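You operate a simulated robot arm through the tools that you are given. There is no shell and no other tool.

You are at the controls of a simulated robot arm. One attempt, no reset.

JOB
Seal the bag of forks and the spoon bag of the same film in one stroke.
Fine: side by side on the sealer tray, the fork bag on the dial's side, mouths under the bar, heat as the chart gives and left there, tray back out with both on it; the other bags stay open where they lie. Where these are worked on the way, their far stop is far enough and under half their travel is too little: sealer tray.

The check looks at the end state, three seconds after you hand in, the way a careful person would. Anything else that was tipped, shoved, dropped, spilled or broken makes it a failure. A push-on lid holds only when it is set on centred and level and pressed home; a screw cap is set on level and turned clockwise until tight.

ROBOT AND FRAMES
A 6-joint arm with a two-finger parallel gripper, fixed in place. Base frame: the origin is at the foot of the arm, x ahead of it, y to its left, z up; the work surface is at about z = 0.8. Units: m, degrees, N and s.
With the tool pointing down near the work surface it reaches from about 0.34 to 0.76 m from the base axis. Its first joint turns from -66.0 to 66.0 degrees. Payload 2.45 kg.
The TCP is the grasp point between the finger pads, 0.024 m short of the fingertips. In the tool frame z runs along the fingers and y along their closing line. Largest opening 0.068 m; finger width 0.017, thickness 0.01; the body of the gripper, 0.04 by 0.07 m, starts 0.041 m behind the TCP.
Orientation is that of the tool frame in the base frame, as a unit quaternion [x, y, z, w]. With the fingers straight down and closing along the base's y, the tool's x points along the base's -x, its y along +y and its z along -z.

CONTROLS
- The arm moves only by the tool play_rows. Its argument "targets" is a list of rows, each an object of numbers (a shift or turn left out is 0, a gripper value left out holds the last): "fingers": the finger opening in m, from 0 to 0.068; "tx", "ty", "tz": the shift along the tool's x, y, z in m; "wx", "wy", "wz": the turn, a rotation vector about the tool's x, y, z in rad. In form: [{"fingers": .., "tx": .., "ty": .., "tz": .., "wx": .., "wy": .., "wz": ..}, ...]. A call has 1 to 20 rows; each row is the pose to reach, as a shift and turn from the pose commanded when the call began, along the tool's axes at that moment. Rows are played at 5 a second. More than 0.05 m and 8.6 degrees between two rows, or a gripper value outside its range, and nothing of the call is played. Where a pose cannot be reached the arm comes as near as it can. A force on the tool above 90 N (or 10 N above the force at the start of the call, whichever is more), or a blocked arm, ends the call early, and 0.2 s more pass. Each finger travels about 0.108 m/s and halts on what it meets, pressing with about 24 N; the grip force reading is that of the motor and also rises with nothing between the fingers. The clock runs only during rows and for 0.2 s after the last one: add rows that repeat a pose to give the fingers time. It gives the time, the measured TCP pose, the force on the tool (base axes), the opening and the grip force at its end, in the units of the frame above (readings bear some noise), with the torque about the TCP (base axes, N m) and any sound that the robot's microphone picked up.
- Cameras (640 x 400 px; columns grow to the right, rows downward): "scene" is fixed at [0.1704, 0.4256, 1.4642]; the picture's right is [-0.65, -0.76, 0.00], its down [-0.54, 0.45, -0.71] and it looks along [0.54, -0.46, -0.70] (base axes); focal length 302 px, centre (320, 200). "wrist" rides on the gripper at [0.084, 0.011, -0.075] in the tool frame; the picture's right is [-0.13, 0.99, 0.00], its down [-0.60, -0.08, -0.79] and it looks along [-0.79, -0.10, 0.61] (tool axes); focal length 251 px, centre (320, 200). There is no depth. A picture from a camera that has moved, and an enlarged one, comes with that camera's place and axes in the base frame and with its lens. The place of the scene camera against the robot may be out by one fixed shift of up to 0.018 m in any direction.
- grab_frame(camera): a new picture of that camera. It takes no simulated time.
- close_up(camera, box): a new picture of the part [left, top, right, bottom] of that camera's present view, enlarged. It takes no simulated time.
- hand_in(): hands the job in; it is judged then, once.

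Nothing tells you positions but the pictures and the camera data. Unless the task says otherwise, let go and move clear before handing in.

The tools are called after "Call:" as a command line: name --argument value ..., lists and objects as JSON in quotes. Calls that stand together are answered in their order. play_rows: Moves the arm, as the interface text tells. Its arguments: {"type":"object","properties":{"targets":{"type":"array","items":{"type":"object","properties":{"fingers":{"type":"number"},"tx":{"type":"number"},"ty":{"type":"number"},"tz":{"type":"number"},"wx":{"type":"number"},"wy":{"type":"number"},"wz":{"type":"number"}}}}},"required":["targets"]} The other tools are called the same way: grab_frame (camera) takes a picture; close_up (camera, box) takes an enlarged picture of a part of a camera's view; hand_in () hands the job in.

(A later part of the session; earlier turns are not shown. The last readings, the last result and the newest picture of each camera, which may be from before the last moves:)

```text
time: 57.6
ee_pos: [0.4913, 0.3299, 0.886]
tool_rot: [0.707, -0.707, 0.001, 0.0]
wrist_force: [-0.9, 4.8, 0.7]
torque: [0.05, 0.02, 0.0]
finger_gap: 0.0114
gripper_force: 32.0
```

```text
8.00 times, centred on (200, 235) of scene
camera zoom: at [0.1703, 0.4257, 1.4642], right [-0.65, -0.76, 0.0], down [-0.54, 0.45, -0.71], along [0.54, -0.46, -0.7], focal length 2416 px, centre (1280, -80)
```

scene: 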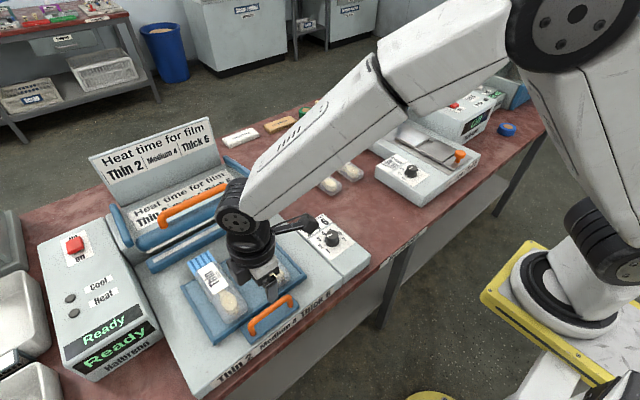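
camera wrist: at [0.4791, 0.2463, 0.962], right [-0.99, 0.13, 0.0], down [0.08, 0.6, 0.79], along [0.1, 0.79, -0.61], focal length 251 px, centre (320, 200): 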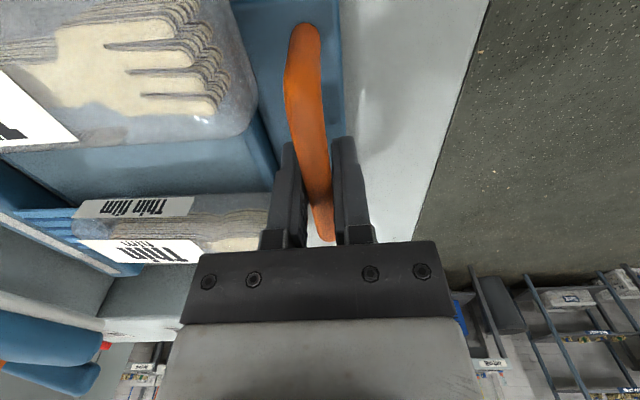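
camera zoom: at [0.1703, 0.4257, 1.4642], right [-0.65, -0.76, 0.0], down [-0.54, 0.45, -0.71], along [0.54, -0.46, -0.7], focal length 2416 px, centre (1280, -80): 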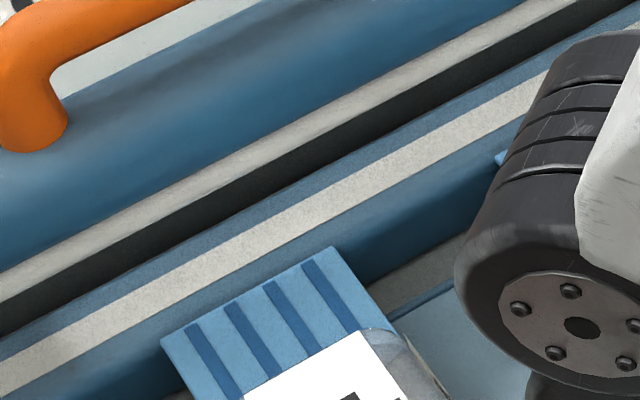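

The mouths are at the jaw but stopped there, and the bags' near ends have ridden up over the tray's near rim — my placement was a few millimetres too near the rim, so they sat nose-down. I'll pull the tray back out slowly and re-seat both bags farther forward.

Call:
play_rows --targets '[{"ty": 0.003}, {"ty": 0.007}, {"ty": 0.011}, {"ty": 0.016}, {"ty": 0.021}, {"ty": 0.026}, {"ty": 0.031}, {"ty": 0.036}, {"ty": 0.041}, {"ty": 0.046}, {"ty": 0.05}, {"ty": 0.053}, {"ty": 0.053}]'

Call:
grab_frame --camera "wrist"

Call:
close_up --camera "scene" --box '[100, 170, 340, 340]'

```text
time: 60.4
ee_pos: [0.4375, 0.3291, 0.8856]
tool_rot: [-0.707, 0.707, 0.0, 0.0]
wrist_force: [0.2, 5.7, 4.7]
torque: [-0.51, 0.01, 0.0]
finger_gap: 0.0118
gripper_force: 32.8
```

```text
taken
camera wrist: at [0.4264, 0.2462, 0.962], right [-0.99, 0.13, 0.0], down [0.08, 0.6, 0.79], along [0.1, 0.79, -0.61], focal length 251 px, centre (320, 200)
```

wrist: 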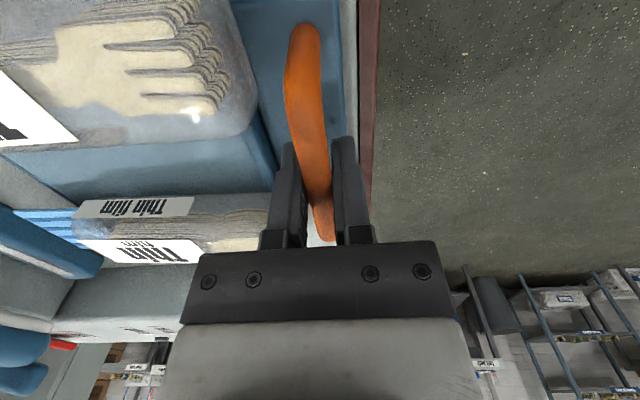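

```text
2.35 times, centred on (220, 255) of scene
camera zoom: at [0.1703, 0.4257, 1.4642], right [-0.65, -0.76, 0.0], down [-0.54, 0.45, -0.71], along [0.54, -0.46, -0.7], focal length 711 px, centre (555, 71)
```

zoom: 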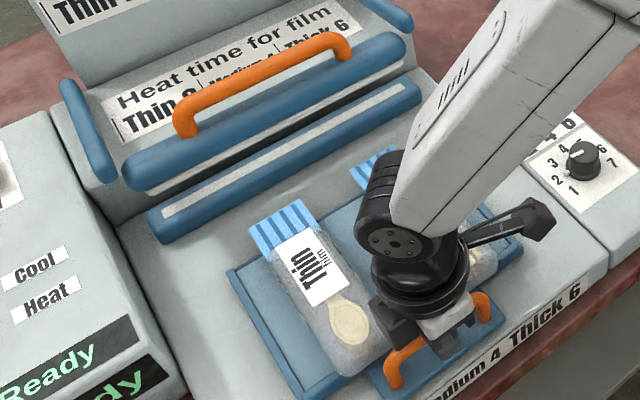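

The bags came back with the tray. I'll let go of the handle, rise, and look at how the bags are lying.

Call:
play_rows --targets '[{"fingers": 0.02}, {"fingers": 0.027}, {"fingers": 0.027}, {"tz": -0.02}, {"tz": -0.05}, {"tz": -0.09}, {"tz": -0.13}, {"tz": -0.13}]'

Call:
grab_frame --camera "wrist"

Call:
close_up --camera "wrist" --box '[0, 0, 340, 220]'

Call:
close_up --camera "scene" --box '[160, 210, 320, 330]'

```text
time: 62.2
ee_pos: [0.4371, 0.3301, 1.0169]
tool_rot: [0.708, -0.706, 0.0, -0.001]
wrist_force: [0.8, -0.8, 0.6]
torque: [0.01, -0.04, 0.01]
finger_gap: 0.0267
gripper_force: 0.1
```

```text
taken
camera wrist: at [0.4259, 0.2465, 1.0924], right [-0.99, 0.13, 0.0], down [0.08, 0.6, 0.79], along [0.1, 0.79, -0.61], focal length 251 px, centre (320, 200)
```

wrist: 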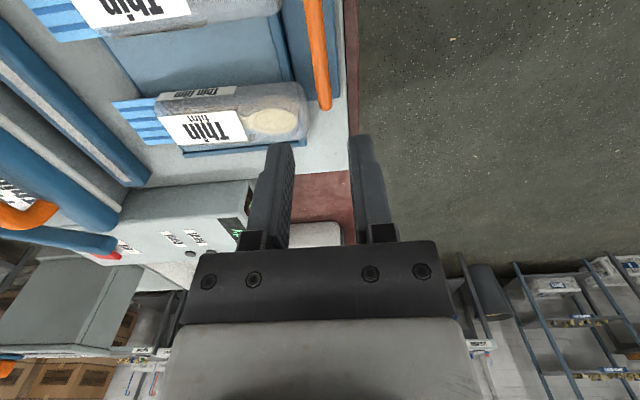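

```text
1.82 times, centred on (170, 110) of wrist
camera zoom: at [0.4259, 0.2465, 1.0924], right [-0.99, 0.13, 0.0], down [0.08, 0.6, 0.79], along [0.1, 0.79, -0.61], focal length 457 px, centre (593, 364)
```

zoom: 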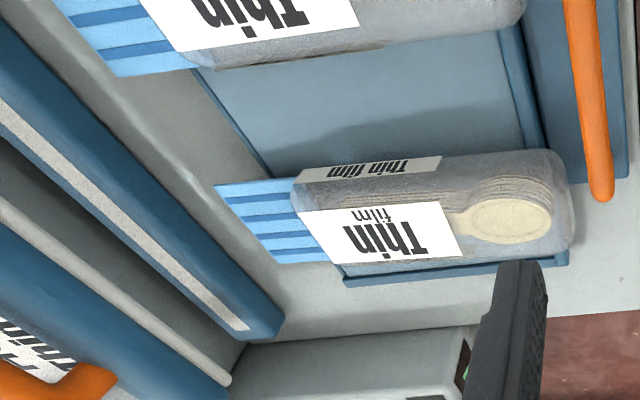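

```text
3.33 times, centred on (240, 270) of scene
camera zoom: at [0.1704, 0.4256, 1.4642], right [-0.65, -0.76, 0.0], down [-0.54, 0.45, -0.71], along [0.54, -0.46, -0.7], focal length 1007 px, centre (587, -33)
```

zoom: 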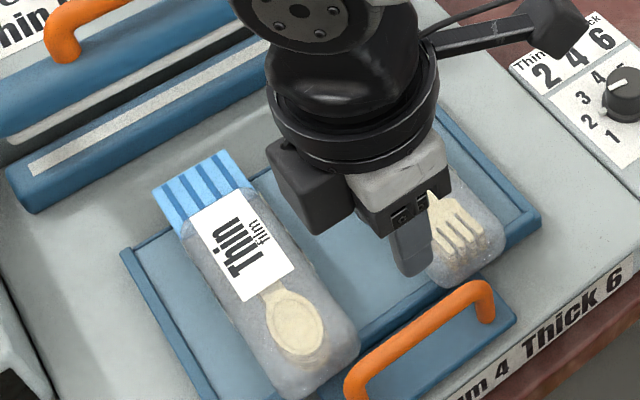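

Confirmed: each bag is about 0.19 m long overall and its near end now rests on the near rim (rim inner edge x≈0.478). I'll swing back to the straight orientation and view both bags from in front to measure them exactly.

Call:
play_rows --targets '[{"ty": 0.01, "wz": 0.14, "fingers": 0.05}, {"ty": 0.02, "wz": 0.28}, {"ty": 0.03, "wz": 0.42}, {"ty": 0.04, "wz": 0.56}, {"ty": 0.05, "wz": 0.7}, {"ty": 0.06, "wz": 0.84}, {"ty": 0.07, "wz": 0.98}, {"ty": 0.08, "wz": 1.12}, {"ty": 0.09, "wz": 1.26}, {"ty": 0.1, "wz": 1.4}, {"ty": 0.11, "wz": 1.5}, {"ty": 0.117, "wz": 1.5708}, {"ty": 0.117, "wz": 1.5708}]'

Call:
grab_frame --camera "wrist"

Call:
close_up --camera "wrist" --box '[180, 60, 460, 250]'

Call:
close_up --camera "scene" --box '[140, 200, 320, 330]'

```text
time: 65.0
ee_pos: [0.32, 0.3293, 1.0157]
tool_rot: [0.001, 1.0, 0.0, 0.001]
wrist_force: [-0.3, 0.9, -0.4]
torque: [0.02, 0.05, 0.01]
finger_gap: 0.05
gripper_force: 0.1
```

```text
taken
camera wrist: at [0.2361, 0.3415, 1.0916], right [0.13, 0.99, 0.0], down [0.6, -0.08, 0.79], along [0.79, -0.1, -0.61], focal length 251 px, centre (320, 200)
```

wrist: 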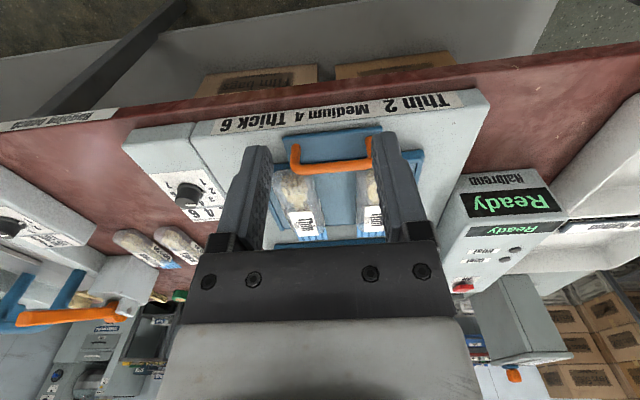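

```text
2.11 times, centred on (320, 155) of wrist
camera zoom: at [0.2361, 0.3415, 1.0916], right [0.13, 0.99, 0.0], down [0.6, -0.08, 0.79], along [0.79, -0.1, -0.61], focal length 529 px, centre (320, 295)
```

zoom: 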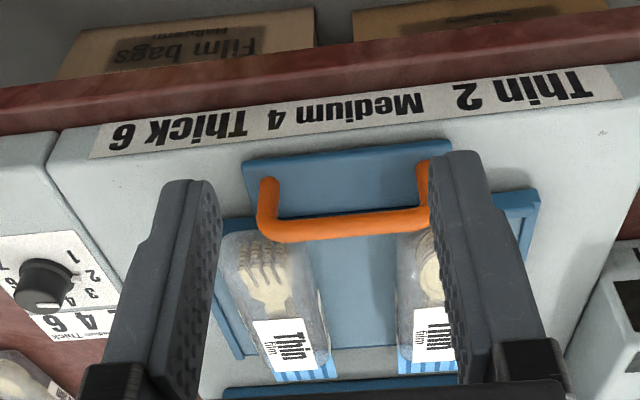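

```text
3.08 times, centred on (230, 265) of scene
camera zoom: at [0.1704, 0.4256, 1.4642], right [-0.65, -0.76, 0.0], down [-0.54, 0.45, -0.71], along [0.54, -0.46, -0.7], focal length 929 px, centre (597, 0)
```

zoom: 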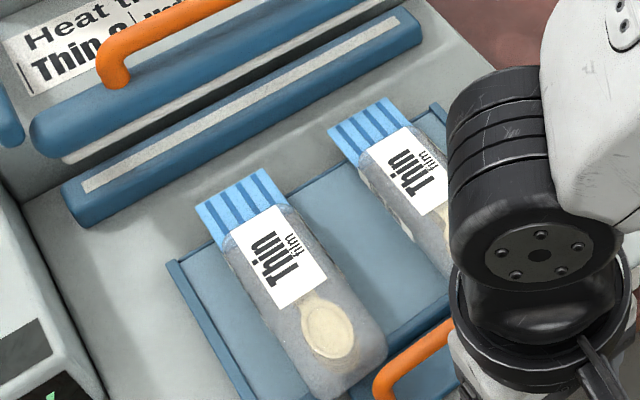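

The fork bag's mouth end is at x≈0.648, so I'll re-grip it at (0.527, 0.276), lift slightly, and move it about 26 mm forward and 4 mm inward.

Call:
play_rows --targets '[{"tx": -0.04, "ty": -0.011, "fingers": 0.063}, {"tx": -0.08, "ty": -0.022}, {"tx": -0.12, "ty": -0.033}, {"tx": -0.16, "ty": -0.044}, {"tx": -0.2, "ty": -0.054, "tz": 0.02}, {"tx": -0.207, "ty": -0.0545, "tz": 0.05}, {"tx": -0.207, "ty": -0.0545, "tz": 0.075}, {"tx": -0.207, "ty": -0.0545, "tz": 0.085}, {"tx": -0.207, "ty": -0.0545, "tz": 0.085}]'

Call:
grab_frame --camera "wrist"

Call:
close_up --camera "wrist" --box '[200, 20, 440, 240]'

```text
time: 67.0
ee_pos: [0.5269, 0.2763, 0.9327]
tool_rot: [0.0, 1.0, 0.0, 0.001]
wrist_force: [-0.4, -0.9, -0.5]
torque: [0.01, -0.01, 0.01]
finger_gap: 0.0628
gripper_force: 0.1
```

```text
taken
camera wrist: at [0.4434, 0.2874, 1.0071], right [0.13, 0.99, 0.0], down [0.6, -0.08, 0.79], along [0.79, -0.1, -0.61], focal length 251 px, centre (320, 200)
```

wrist: 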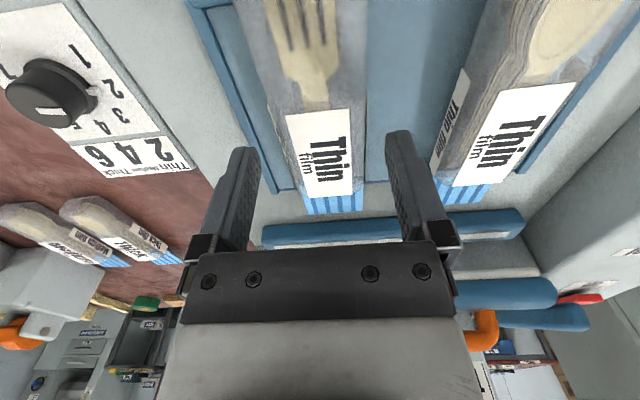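

```text
1.82 times, centred on (320, 130) of wrist
camera zoom: at [0.4434, 0.2874, 1.0071], right [0.13, 0.99, 0.0], down [0.6, -0.08, 0.79], along [0.79, -0.1, -0.61], focal length 457 px, centre (320, 327)
```

zoom: 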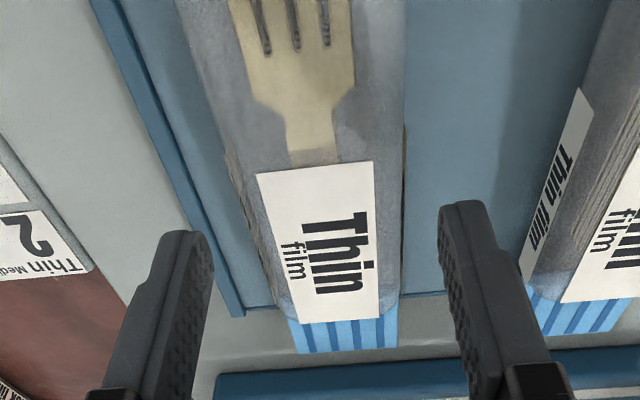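

Call:
play_rows --targets '[{"tz": 0.015}, {"tz": 0.03}, {"tz": 0.039}, {"tz": 0.043}, {"tz": 0.043, "fingers": 0.055}, {"tz": 0.043, "fingers": 0.048}, {"tz": 0.043, "fingers": 0.042}, {"tz": 0.043, "fingers": 0.042}]'

```text
time: 68.8
ee_pos: [0.5276, 0.2751, 0.8895]
tool_rot: [0.001, 1.0, 0.0, 0.0]
wrist_force: [-0.3, 1.1, -0.1]
torque: [0.01, -0.01, 0.01]
finger_gap: 0.0531
gripper_force: 24.0
```

Call:
play_rows --targets '[{"tz": -0.006}, {"tz": -0.014}, {"tz": -0.014, "tx": -0.012, "ty": 0.002}, {"tz": -0.014, "tx": -0.0255, "ty": 0.004}, {"tz": -0.008, "tx": -0.0255, "ty": 0.004}, {"tz": -0.003, "tx": -0.0255, "ty": 0.004}, {"tz": 0.0, "tx": -0.0255, "ty": 0.004}, {"tz": 0.0, "tx": -0.0255, "ty": 0.004}]'

Call:
close_up --camera "scene" --box '[190, 200, 320, 310]'

Call:
grab_frame --camera "wrist"

```text
time: 70.6
ee_pos: [0.5531, 0.2793, 0.8872]
tool_rot: [0.0, 1.0, -0.002, 0.0]
wrist_force: [-0.3, 0.3, 0.4]
torque: [0.01, 0.02, 0.0]
finger_gap: 0.0533
gripper_force: 23.6
```

```text
3.64 times, centred on (255, 255) of scene
camera zoom: at [0.1704, 0.4256, 1.4642], right [-0.65, -0.76, 0.0], down [-0.54, 0.45, -0.71], along [0.54, -0.46, -0.7], focal length 1098 px, centre (556, 0)
```

zoom: 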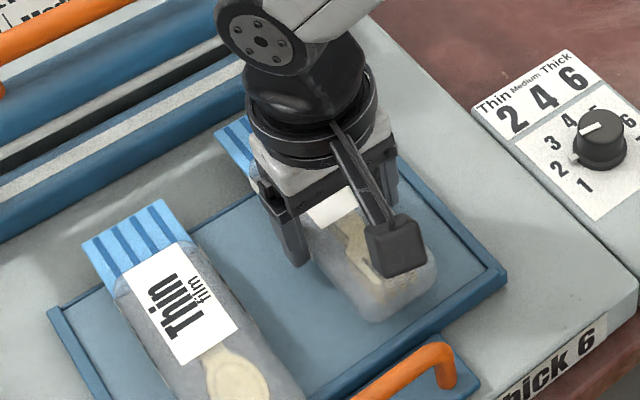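

```text
taken
camera wrist: at [0.4686, 0.2903, 0.9643], right [0.13, 0.99, 0.0], down [0.6, -0.08, 0.79], along [0.79, -0.1, -0.61], focal length 251 px, centre (320, 200)
```

wrist: 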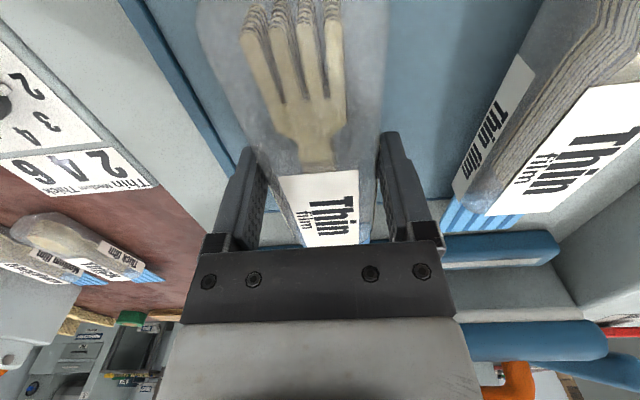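

No contact yet. I'll lower a millimetre at a time.

Call:
play_rows --targets '[{"tz": 0.0015}, {"tz": 0.003}, {"tz": 0.003}]'

```text
time: 71.4
ee_pos: [0.553, 0.2795, 0.8877]
tool_rot: [0.0, 1.0, 0.001, 0.002]
wrist_force: [1.1, -1.2, 9.0]
torque: [-0.05, -0.63, -0.07]
finger_gap: 0.0531
gripper_force: 23.9
```

The front end of the body now touches the floor, so it isn't on the rim anymore. Releasing to let it settle flat.

Call:
play_rows --targets '[{"fingers": 0.056}, {"fingers": 0.06}, {"fingers": 0.063}, {"fingers": 0.063}, {"tz": -0.015}, {"tz": -0.05}, {"tz": -0.09}, {"tz": -0.12}, {"tz": -0.12}]'

Call:
grab_frame --camera "wrist"

Call:
close_up --camera "scene" --box '[160, 200, 320, 320]'

```text
time: 73.4
ee_pos: [0.5528, 0.2793, 1.0068]
tool_rot: [-0.001, 1.0, 0.001, 0.0]
wrist_force: [0.4, 0.3, -0.1]
torque: [-0.02, -0.01, -0.01]
finger_gap: 0.0627
gripper_force: 0.1
```

```text
taken
camera wrist: at [0.4681, 0.2908, 1.0818], right [0.13, 0.99, 0.0], down [0.6, -0.08, 0.79], along [0.79, -0.1, -0.61], focal length 251 px, centre (320, 200)
```

wrist: 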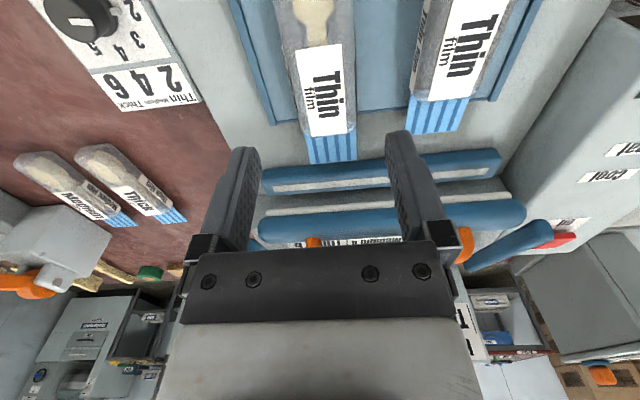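

```text
3.33 times, centred on (240, 260) of scene
camera zoom: at [0.1704, 0.4256, 1.4642], right [-0.65, -0.76, 0.0], down [-0.54, 0.45, -0.71], along [0.54, -0.46, -0.7], focal length 1007 px, centre (587, 0)
```

zoom: 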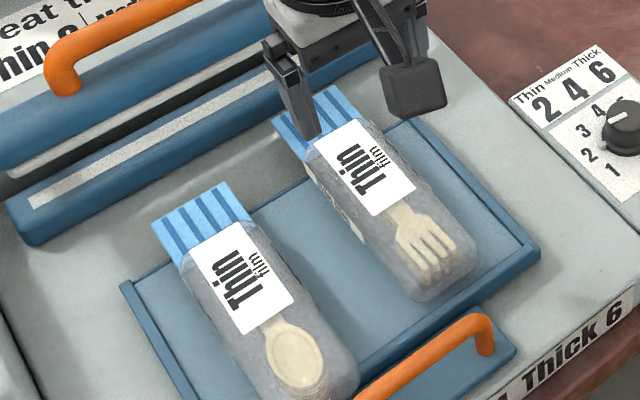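

The fork bag now sits fully inside with its mouth end at x≈0.675. Next the same for the spoon bag: re-grip it at about (0.525, 0.383).

Call:
play_rows --targets '[{"tx": 0.006, "ty": 0.03}, {"tx": 0.014, "ty": 0.065}, {"tx": 0.022, "ty": 0.095}, {"tx": 0.0266, "ty": 0.1027, "tz": 0.02}, {"tx": 0.0266, "ty": 0.1027, "tz": 0.05}, {"tx": 0.0266, "ty": 0.1027, "tz": 0.075}, {"tx": 0.0266, "ty": 0.1027, "tz": 0.075}]'

Call:
grab_frame --camera "wrist"

Call:
close_up --camera "wrist" --box '[200, 20, 440, 240]'

```text
time: 75.0
ee_pos: [0.5248, 0.3827, 0.9301]
tool_rot: [-0.001, 1.0, 0.0, 0.001]
wrist_force: [0.3, 0.5, -0.1]
torque: [-0.03, 0.01, -0.01]
finger_gap: 0.0628
gripper_force: 0.0
```

```text
taken
camera wrist: at [0.4415, 0.3934, 1.0056], right [0.13, 0.99, 0.0], down [0.6, -0.08, 0.79], along [0.79, -0.1, -0.61], focal length 251 px, centre (320, 200)
```

wrist: 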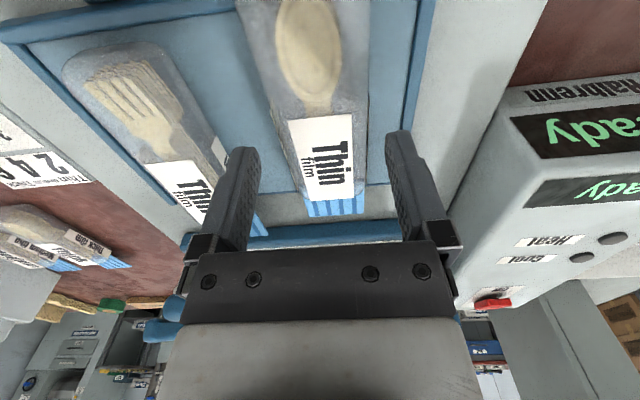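

```text
1.82 times, centred on (320, 130) of wrist
camera zoom: at [0.4415, 0.3934, 1.0056], right [0.13, 0.99, 0.0], down [0.6, -0.08, 0.79], along [0.79, -0.1, -0.61], focal length 457 px, centre (320, 327)
```

zoom: 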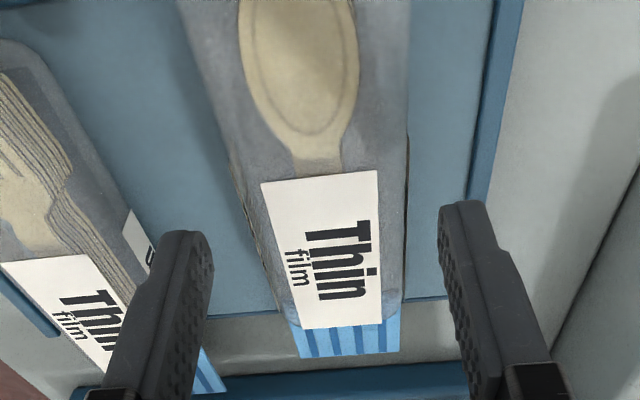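

Call:
play_rows --targets '[{"tz": 0.015, "ty": 0.001}, {"tz": 0.03, "ty": 0.001}, {"tz": 0.038, "ty": 0.001}, {"tz": 0.0416, "ty": 0.001}, {"tz": 0.0416, "ty": 0.001, "fingers": 0.055}, {"tz": 0.0416, "ty": 0.001, "fingers": 0.048}, {"tz": 0.0416, "ty": 0.001, "fingers": 0.042}, {"tz": 0.0416, "ty": 0.001, "fingers": 0.042}]'

Call:
play_rows --targets '[{"tz": -0.006}, {"tz": -0.014}, {"tz": -0.014, "tx": -0.012, "ty": -0.002}, {"tz": -0.014, "tx": -0.026, "ty": -0.004}, {"tz": -0.008, "tx": -0.026, "ty": -0.004}, {"tz": -0.003, "tx": -0.026, "ty": -0.004}, {"tz": 0.0, "tx": -0.026, "ty": -0.004}, {"tz": 0.0, "tx": -0.026, "ty": -0.004}]'

```text
time: 76.8
ee_pos: [0.5271, 0.3835, 0.888]
tool_rot: [0.001, 1.0, 0.0, 0.0]
wrist_force: [-0.3, -0.1, 0.2]
torque: [0.02, -0.05, -0.03]
finger_gap: 0.0531
gripper_force: 24.4
```

```text
time: 78.6
ee_pos: [0.5514, 0.3797, 0.8895]
tool_rot: [0.0, 1.0, 0.0, 0.001]
wrist_force: [-0.1, 0.5, 0.1]
torque: [0.02, -0.01, -0.02]
finger_gap: 0.0534
gripper_force: 23.7
```

Call:
play_rows --targets '[{"tz": 0.0015}, {"tz": 0.003}, {"tz": 0.003}]'

Call:
close_up --camera "scene" --box '[160, 200, 320, 330]'

```text
time: 79.4
ee_pos: [0.553, 0.3799, 0.8861]
tool_rot: [0.0, 1.0, 0.002, 0.002]
wrist_force: [0.3, 1.0, 8.8]
torque: [-0.01, -0.64, -0.01]
finger_gap: 0.0533
gripper_force: 24.0
```

```text
3.08 times, centred on (240, 265) of scene
camera zoom: at [0.1702, 0.4255, 1.4643], right [-0.65, -0.76, 0.0], down [-0.54, 0.45, -0.71], along [0.54, -0.46, -0.7], focal length 929 px, centre (566, 0)
```

zoom: 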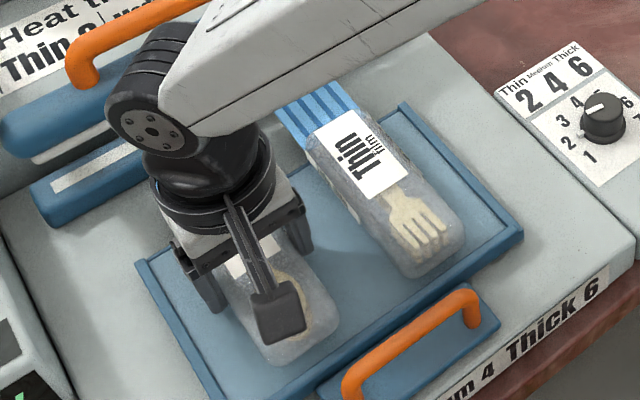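

Same contact as the fork bag — front of the body on the floor. Releasing.

Call:
play_rows --targets '[{"fingers": 0.056}, {"fingers": 0.06}, {"fingers": 0.063}, {"fingers": 0.063}, {"tz": -0.015}, {"tz": -0.05}, {"tz": -0.09}, {"tz": -0.12}, {"tz": -0.12}]'

Call:
grab_frame --camera "wrist"

Call:
close_up --camera "scene" --box '[160, 200, 320, 330]'

```text
time: 81.4
ee_pos: [0.5517, 0.379, 1.0076]
tool_rot: [0.0, 1.0, 0.0, 0.0]
wrist_force: [-0.4, -0.2, -0.4]
torque: [0.03, -0.04, 0.01]
finger_gap: 0.063
gripper_force: 0.1
```

```text
taken
camera wrist: at [0.4676, 0.3897, 1.0819], right [0.13, 0.99, 0.0], down [0.6, -0.08, 0.79], along [0.79, -0.1, -0.61], focal length 251 px, centre (320, 200)
```

wrist: 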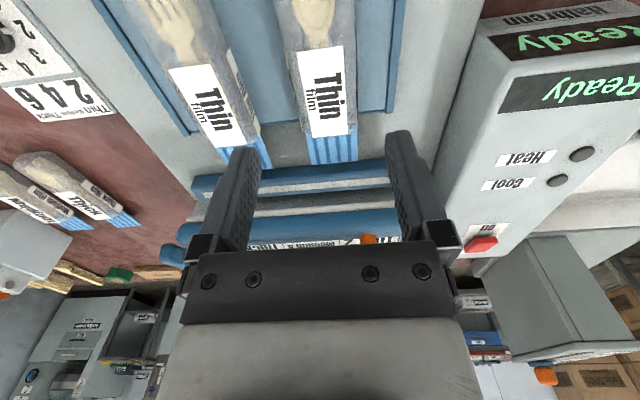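

```text
3.08 times, centred on (240, 265) of scene
camera zoom: at [0.1704, 0.4256, 1.4642], right [-0.65, -0.76, 0.0], down [-0.54, 0.45, -0.71], along [0.54, -0.46, -0.7], focal length 929 px, centre (566, 0)
```

zoom: 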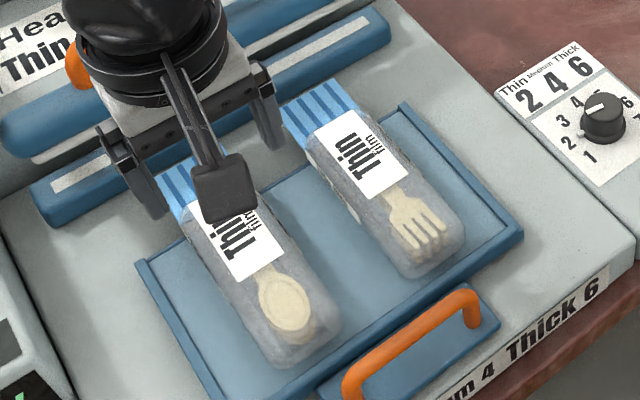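

Both bags lie flat, inside the rims. Back to the handle: rotate to close along x and come above the crossbar.

Call:
play_rows --targets '[{"tx": 0.01, "ty": -0.004, "wz": -0.14, "fingers": 0.05}, {"tx": 0.02, "ty": -0.008, "wz": -0.28}, {"tx": 0.03, "ty": -0.012, "wz": -0.42}, {"tx": 0.04, "ty": -0.016, "wz": -0.56}, {"tx": 0.05, "ty": -0.02, "wz": -0.7}, {"tx": 0.06, "ty": -0.024, "wz": -0.84}, {"tx": 0.07, "ty": -0.028, "wz": -0.98}, {"tx": 0.08, "ty": -0.032, "wz": -1.12}, {"tx": 0.09, "ty": -0.036, "wz": -1.26}, {"tx": 0.1, "ty": -0.04, "wz": -1.4, "fingers": 0.027}, {"tx": 0.11, "ty": -0.044, "wz": -1.5}, {"tx": 0.1143, "ty": -0.0482, "wz": -1.5708}, {"tx": 0.1143, "ty": -0.0482, "wz": -1.5708}]'

Call:
grab_frame --camera "wrist"

Call:
close_up --camera "wrist" --box '[0, 0, 340, 220]'

```text
time: 84.2
ee_pos: [0.4364, 0.3309, 1.0055]
tool_rot: [0.708, -0.706, 0.001, -0.001]
wrist_force: [0.4, 0.1, 0.7]
torque: [0.01, 0.02, -0.03]
finger_gap: 0.0269
gripper_force: 0.0
```

```text
taken
camera wrist: at [0.4261, 0.2471, 1.0815], right [-0.99, 0.13, 0.0], down [0.08, 0.6, 0.79], along [0.1, 0.79, -0.61], focal length 251 px, centre (320, 200)
```

wrist: 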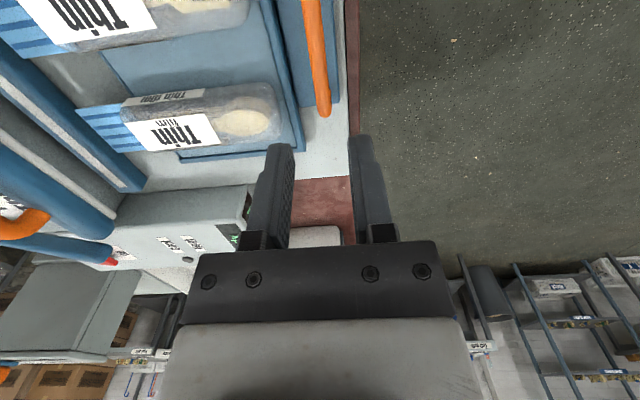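

```text
1.82 times, centred on (170, 110) of wrist
camera zoom: at [0.4261, 0.2471, 1.0815], right [-0.99, 0.13, 0.0], down [0.08, 0.6, 0.79], along [0.1, 0.79, -0.61], focal length 457 px, centre (593, 364)
```

zoom: 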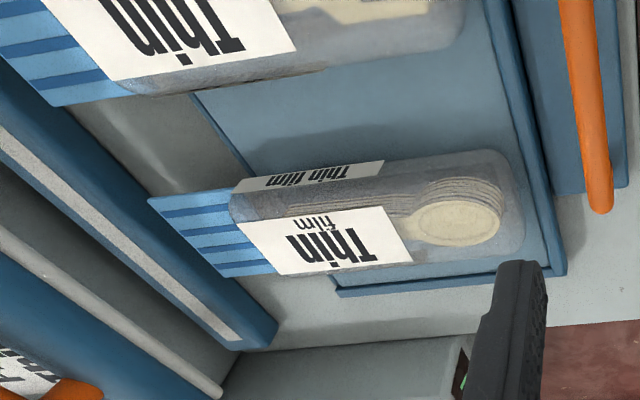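

The near ends clear the rim now. Coming down on the handle again and gripping.

Call:
play_rows --targets '[{"tz": 0.03}, {"tz": 0.06}, {"tz": 0.085}, {"tz": 0.102}, {"tz": 0.112}, {"tz": 0.1195}, {"tz": 0.1195, "fingers": 0.018}, {"tz": 0.1195, "fingers": 0.006}, {"tz": 0.1195, "fingers": 0.006}, {"tz": 0.1195, "fingers": 0.006}]'

Call:
play_rows --targets '[{"ty": -0.003}, {"ty": -0.006}, {"ty": -0.009}, {"ty": -0.012}, {"ty": -0.015}, {"ty": -0.018}, {"ty": -0.021}, {"ty": -0.024}, {"ty": -0.024}]'

Call:
grab_frame --camera "wrist"

Call:
close_up --camera "scene" --box '[130, 190, 290, 310]'

```text
time: 86.4
ee_pos: [0.437, 0.3328, 0.886]
tool_rot: [0.707, -0.707, 0.0, 0.0]
wrist_force: [0.9, 1.2, -4.3]
torque: [0.26, -0.05, 0.03]
finger_gap: 0.0118
gripper_force: 32.3
```

```text
time: 88.4
ee_pos: [0.4633, 0.3315, 0.8864]
tool_rot: [0.707, -0.707, 0.001, -0.001]
wrist_force: [-0.6, 11.1, -8.7]
torque: [-0.54, 0.01, 0.0]
finger_gap: 0.0117
gripper_force: 32.6
```

```text
taken
camera wrist: at [0.4511, 0.2475, 0.9617], right [-0.99, 0.13, 0.0], down [0.08, 0.6, 0.79], along [0.1, 0.79, -0.61], focal length 251 px, centre (320, 200)
```

wrist: 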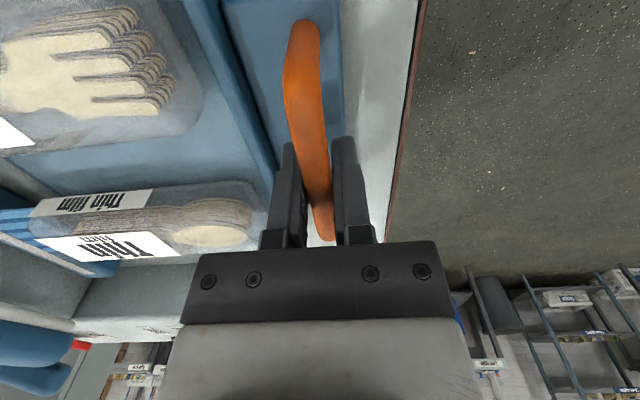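

```text
3.33 times, centred on (210, 250) of scene
camera zoom: at [0.1705, 0.426, 1.4641], right [-0.65, -0.76, 0.0], down [-0.54, 0.45, -0.71], along [0.54, -0.46, -0.7], focal length 1007 px, centre (687, 33)
```

zoom: 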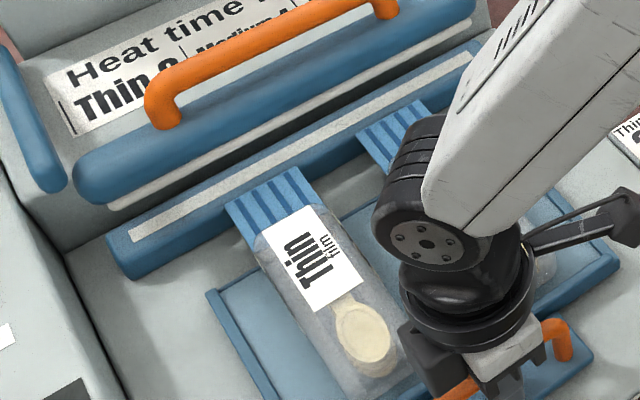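

Call:
close_up --camera "wrist" --box '[0, 170, 160, 290]'

Call:
close_up --camera "wrist" --box '[120, 0, 340, 180]'

Call:
close_up --camera "scene" --box '[170, 210, 260, 270]'

```text
3.33 times, centred on (80, 230) of wrist
camera zoom: at [0.4511, 0.2475, 0.9617], right [-0.99, 0.13, 0.0], down [0.08, 0.6, 0.79], along [0.1, 0.79, -0.61], focal length 838 px, centre (1120, 100)
```

zoom: 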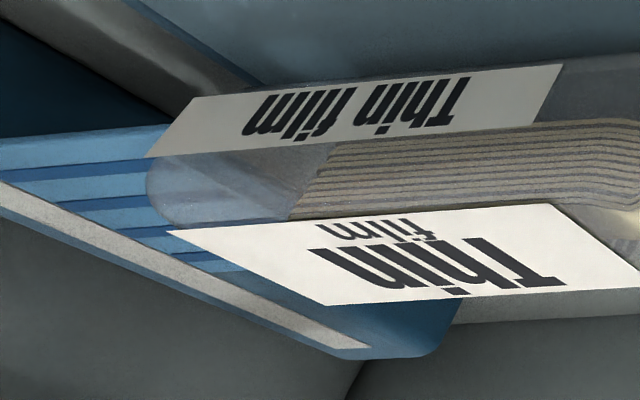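

```text
2.22 times, centred on (230, 90) of wrist
camera zoom: at [0.4511, 0.2475, 0.9617], right [-0.99, 0.13, 0.0], down [0.08, 0.6, 0.79], along [0.1, 0.79, -0.61], focal length 559 px, centre (520, 444)
```

zoom: 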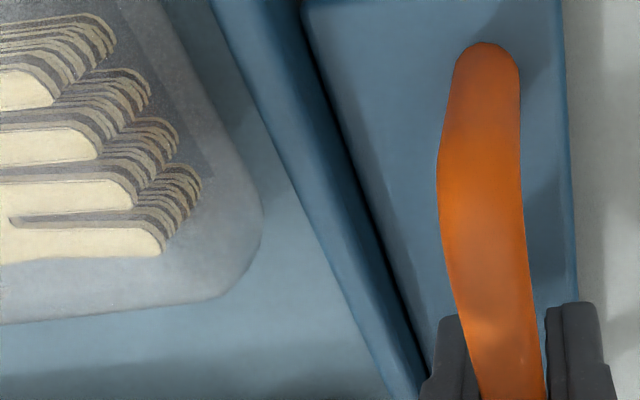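

```text
6.67 times, centred on (215, 240) of scene
camera zoom: at [0.1705, 0.426, 1.4641], right [-0.65, -0.76, 0.0], down [-0.54, 0.45, -0.71], along [0.54, -0.46, -0.7], focal length 2014 px, centre (1020, -67)
```

zoom: 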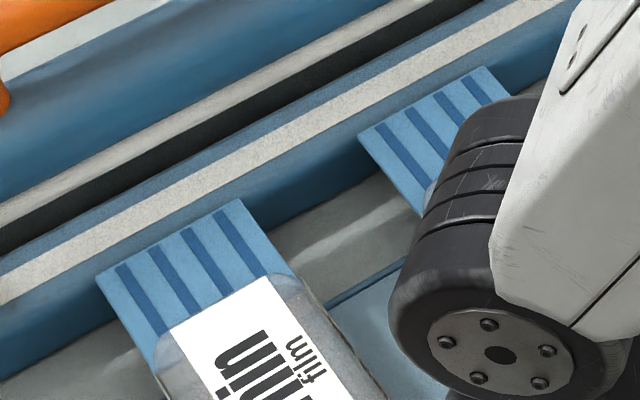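

The mouths are now beyond where they stuck before and the near ends are still inside the rim. I'll go on another 10 mm and compare.

Call:
play_rows --targets '[{"ty": -0.002}, {"ty": -0.004}, {"ty": -0.006}, {"ty": -0.008}, {"ty": -0.01}, {"ty": -0.01}]'

Call:
close_up --camera "wrist" --box '[0, 170, 160, 290]'

Call:
close_up --camera "wrist" --box '[120, 0, 340, 180]'

Call:
close_up --camera "scene" --box '[170, 210, 260, 270]'

```text
time: 89.8
ee_pos: [0.4723, 0.3307, 0.8868]
tool_rot: [-0.707, 0.707, 0.0, 0.0]
wrist_force: [-0.3, 6.9, -9.0]
torque: [0.65, -0.04, -0.02]
finger_gap: 0.0115
gripper_force: 32.8
```

```text
3.33 times, centred on (80, 230) of wrist
camera zoom: at [0.4609, 0.2475, 0.9617], right [-0.99, 0.13, 0.0], down [0.08, 0.6, 0.79], along [0.1, 0.79, -0.61], focal length 838 px, centre (1120, 100)
```

zoom: 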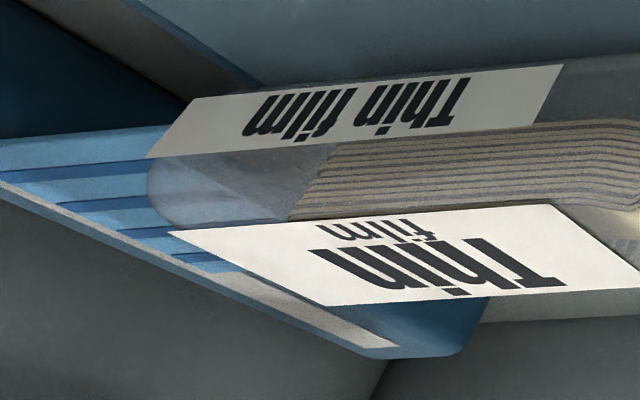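

```text
2.22 times, centred on (230, 90) of wrist
camera zoom: at [0.4609, 0.2475, 0.9617], right [-0.99, 0.13, 0.0], down [0.08, 0.6, 0.79], along [0.1, 0.79, -0.61], focal length 559 px, centre (520, 444)
```

zoom: 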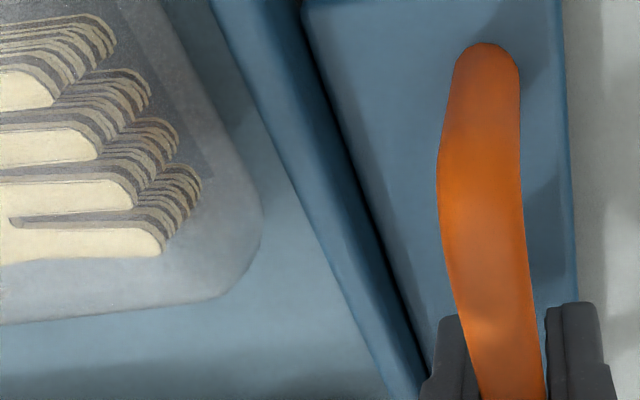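

```text
6.67 times, centred on (215, 240) of scene
camera zoom: at [0.1705, 0.4258, 1.4642], right [-0.65, -0.76, 0.0], down [-0.54, 0.45, -0.71], along [0.54, -0.46, -0.7], focal length 2014 px, centre (1020, -67)
```

zoom: 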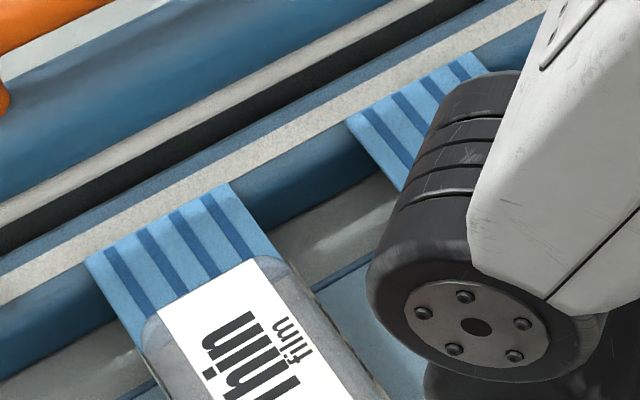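

Now the bags move together with the tray and the mouths are sliding over the strip. Continuing.

Call:
play_rows --targets '[{"ty": -0.002}, {"ty": -0.004}, {"ty": -0.006}, {"ty": -0.008}, {"ty": -0.01}, {"ty": -0.012}, {"ty": -0.012}]'

Call:
close_up --camera "wrist" --box '[0, 170, 160, 290]'

Call:
close_up --camera "wrist" --box '[120, 0, 340, 180]'

Call:
close_up --camera "scene" --box '[170, 200, 260, 260]'

```text
time: 91.4
ee_pos: [0.4838, 0.3318, 0.8861]
tool_rot: [0.707, -0.707, -0.001, 0.0]
wrist_force: [-1.4, 9.8, -6.3]
torque: [-0.4, 0.01, 0.02]
finger_gap: 0.0118
gripper_force: 32.0
```

```text
3.33 times, centred on (80, 230) of wrist
camera zoom: at [0.4727, 0.2475, 0.9617], right [-0.99, 0.13, 0.0], down [0.08, 0.6, 0.79], along [0.1, 0.79, -0.61], focal length 838 px, centre (1120, 100)
```

zoom: 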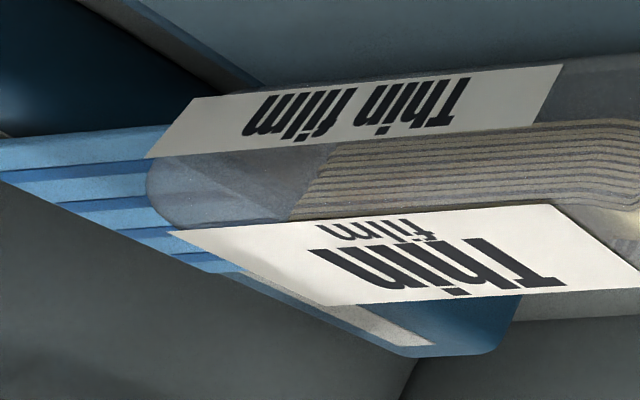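

```text
2.22 times, centred on (230, 90) of wrist
camera zoom: at [0.4727, 0.2475, 0.9617], right [-0.99, 0.13, 0.0], down [0.08, 0.6, 0.79], along [0.1, 0.79, -0.61], focal length 559 px, centre (520, 444)
```

zoom: 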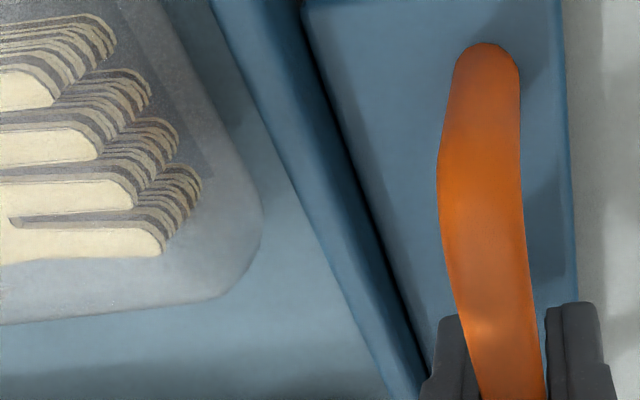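

```text
6.67 times, centred on (215, 230) of scene
camera zoom: at [0.1704, 0.4259, 1.4641], right [-0.65, -0.76, 0.0], down [-0.54, 0.45, -0.71], along [0.54, -0.46, -0.7], focal length 2014 px, centre (1020, 0)
```

zoom: 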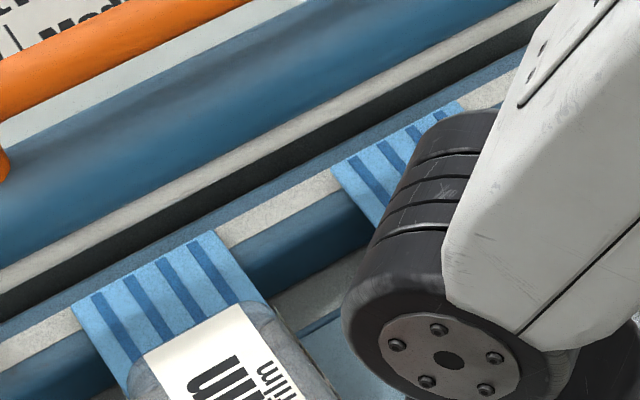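

The mouths now cover the strip. I'll push on to the tray's far stop in small steps, watching the force.

Call:
play_rows --targets '[{"ty": -0.002}, {"ty": -0.004}, {"ty": -0.006}, {"ty": -0.008}, {"ty": -0.008}]'

```text
time: 92.6
ee_pos: [0.4918, 0.3323, 0.8862]
tool_rot: [0.707, -0.707, 0.0, 0.001]
wrist_force: [-1.3, 9.4, -8.7]
torque: [-0.11, -0.03, 0.0]
finger_gap: 0.0117
gripper_force: 32.3
```

Call:
play_rows --targets '[{"ty": -0.002}, {"ty": -0.004}, {"ty": -0.006}, {"ty": -0.006}]'

Call:
close_up --camera "wrist" --box '[0, 0, 340, 220]'

Call:
close_up --camera "scene" --box '[130, 180, 290, 300]'

```text
time: 93.6
ee_pos: [0.4978, 0.332, 0.8866]
tool_rot: [0.708, -0.706, 0.0, -0.001]
wrist_force: [-1.0, 10.3, -5.6]
torque: [-0.65, 0.03, -0.01]
finger_gap: 0.0118
gripper_force: 32.1
```

```text
1.82 times, centred on (170, 110) of wrist
camera zoom: at [0.4869, 0.2474, 0.9617], right [-0.99, 0.13, 0.0], down [0.08, 0.6, 0.79], along [0.1, 0.79, -0.61], focal length 457 px, centre (593, 364)
```

zoom: 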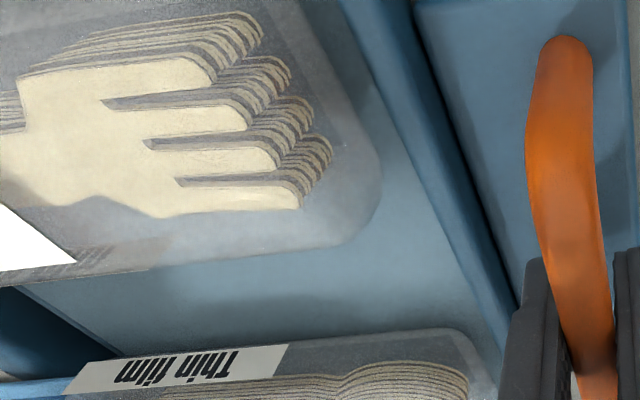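

```text
3.33 times, centred on (210, 240) of scene
camera zoom: at [0.1704, 0.4259, 1.4641], right [-0.65, -0.76, 0.0], down [-0.54, 0.45, -0.71], along [0.54, -0.46, -0.7], focal length 1007 px, centre (687, 67)
```

zoom: 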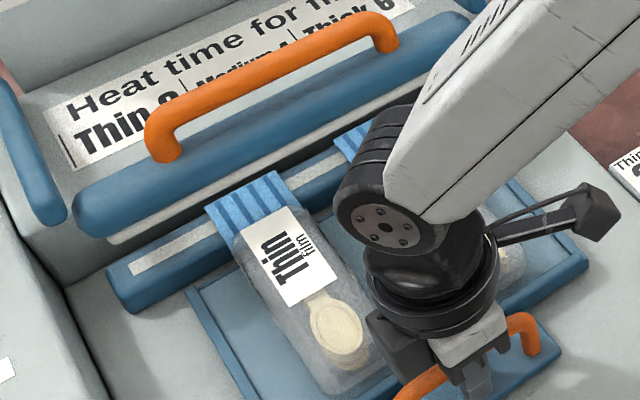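

Call:
play_rows --targets '[{"ty": -0.002}, {"ty": -0.004}, {"ty": -0.004}]'

Call:
play_rows --targets '[{"ty": -0.002}, {"ty": -0.004}, {"ty": -0.004}]'

Call:
close_up --camera "wrist" --box '[0, 0, 340, 220]'

Call:
close_up --camera "scene" --box '[130, 180, 290, 300]'

```text
time: 94.4
ee_pos: [0.5031, 0.331, 0.8854]
tool_rot: [0.707, -0.707, 0.001, -0.001]
wrist_force: [-1.4, 13.5, -5.8]
torque: [-0.33, 0.04, -0.03]
finger_gap: 0.0116
gripper_force: 32.7
```

```text
time: 95.2
ee_pos: [0.5057, 0.3306, 0.8859]
tool_rot: [-0.707, 0.707, 0.0, 0.0]
wrist_force: [-3.4, 13.2, -7.3]
torque: [0.39, 0.02, -0.05]
finger_gap: 0.0118
gripper_force: 32.0
```

```text
1.82 times, centred on (170, 110) of wrist
camera zoom: at [0.4947, 0.2474, 0.9618], right [-0.99, 0.13, 0.0], down [0.08, 0.6, 0.79], along [0.1, 0.79, -0.61], focal length 457 px, centre (593, 364)
```

zoom: 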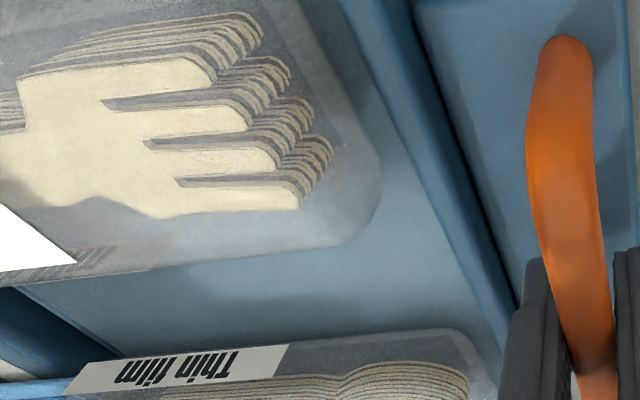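

```text
3.33 times, centred on (210, 240) of scene
camera zoom: at [0.1704, 0.426, 1.4641], right [-0.65, -0.76, 0.0], down [-0.54, 0.45, -0.71], along [0.54, -0.46, -0.7], focal length 1007 px, centre (687, 67)
```

zoom: 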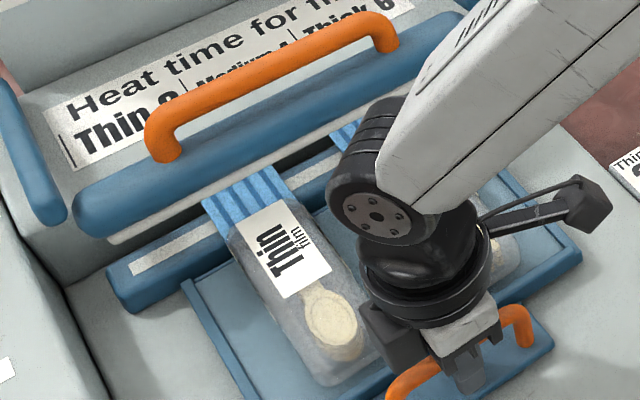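

Call:
play_rows --targets '[{"ty": -0.0015}, {"ty": -0.003}, {"ty": -0.003}]'

Call:
close_up --camera "wrist" --box '[0, 0, 340, 220]'

Call:
close_up --camera "scene" --box '[150, 200, 250, 280]'

```text
time: 96.0
ee_pos: [0.5051, 0.33, 0.8867]
tool_rot: [0.707, -0.707, 0.001, 0.003]
wrist_force: [-32.3, 8.1, 9.7]
torque: [0.43, -0.06, -0.13]
finger_gap: 0.0116
gripper_force: 32.2
```

```text
1.82 times, centred on (170, 110) of wrist
camera zoom: at [0.4953, 0.2475, 0.9621], right [-0.99, 0.13, 0.0], down [0.08, 0.61, 0.79], along [0.1, 0.78, -0.61], focal length 457 px, centre (593, 364)
```

zoom: 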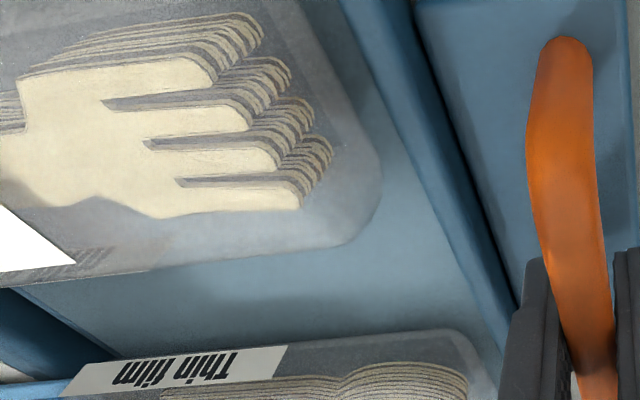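

```text
5.00 times, centred on (200, 240) of scene
camera zoom: at [0.1694, 0.4257, 1.4643], right [-0.65, -0.76, 0.0], down [-0.54, 0.45, -0.71], along [0.54, -0.46, -0.7], focal length 1510 px, centre (920, 0)
```

zoom: 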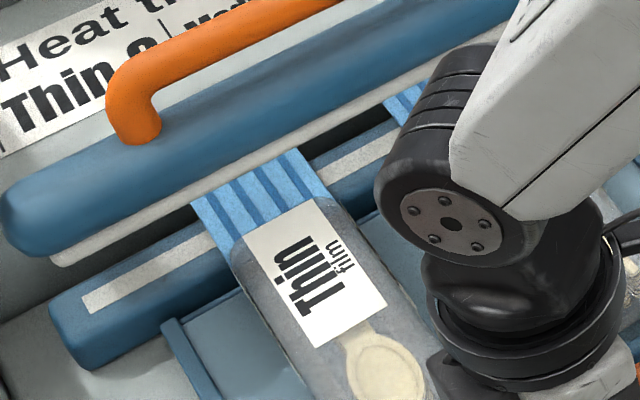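

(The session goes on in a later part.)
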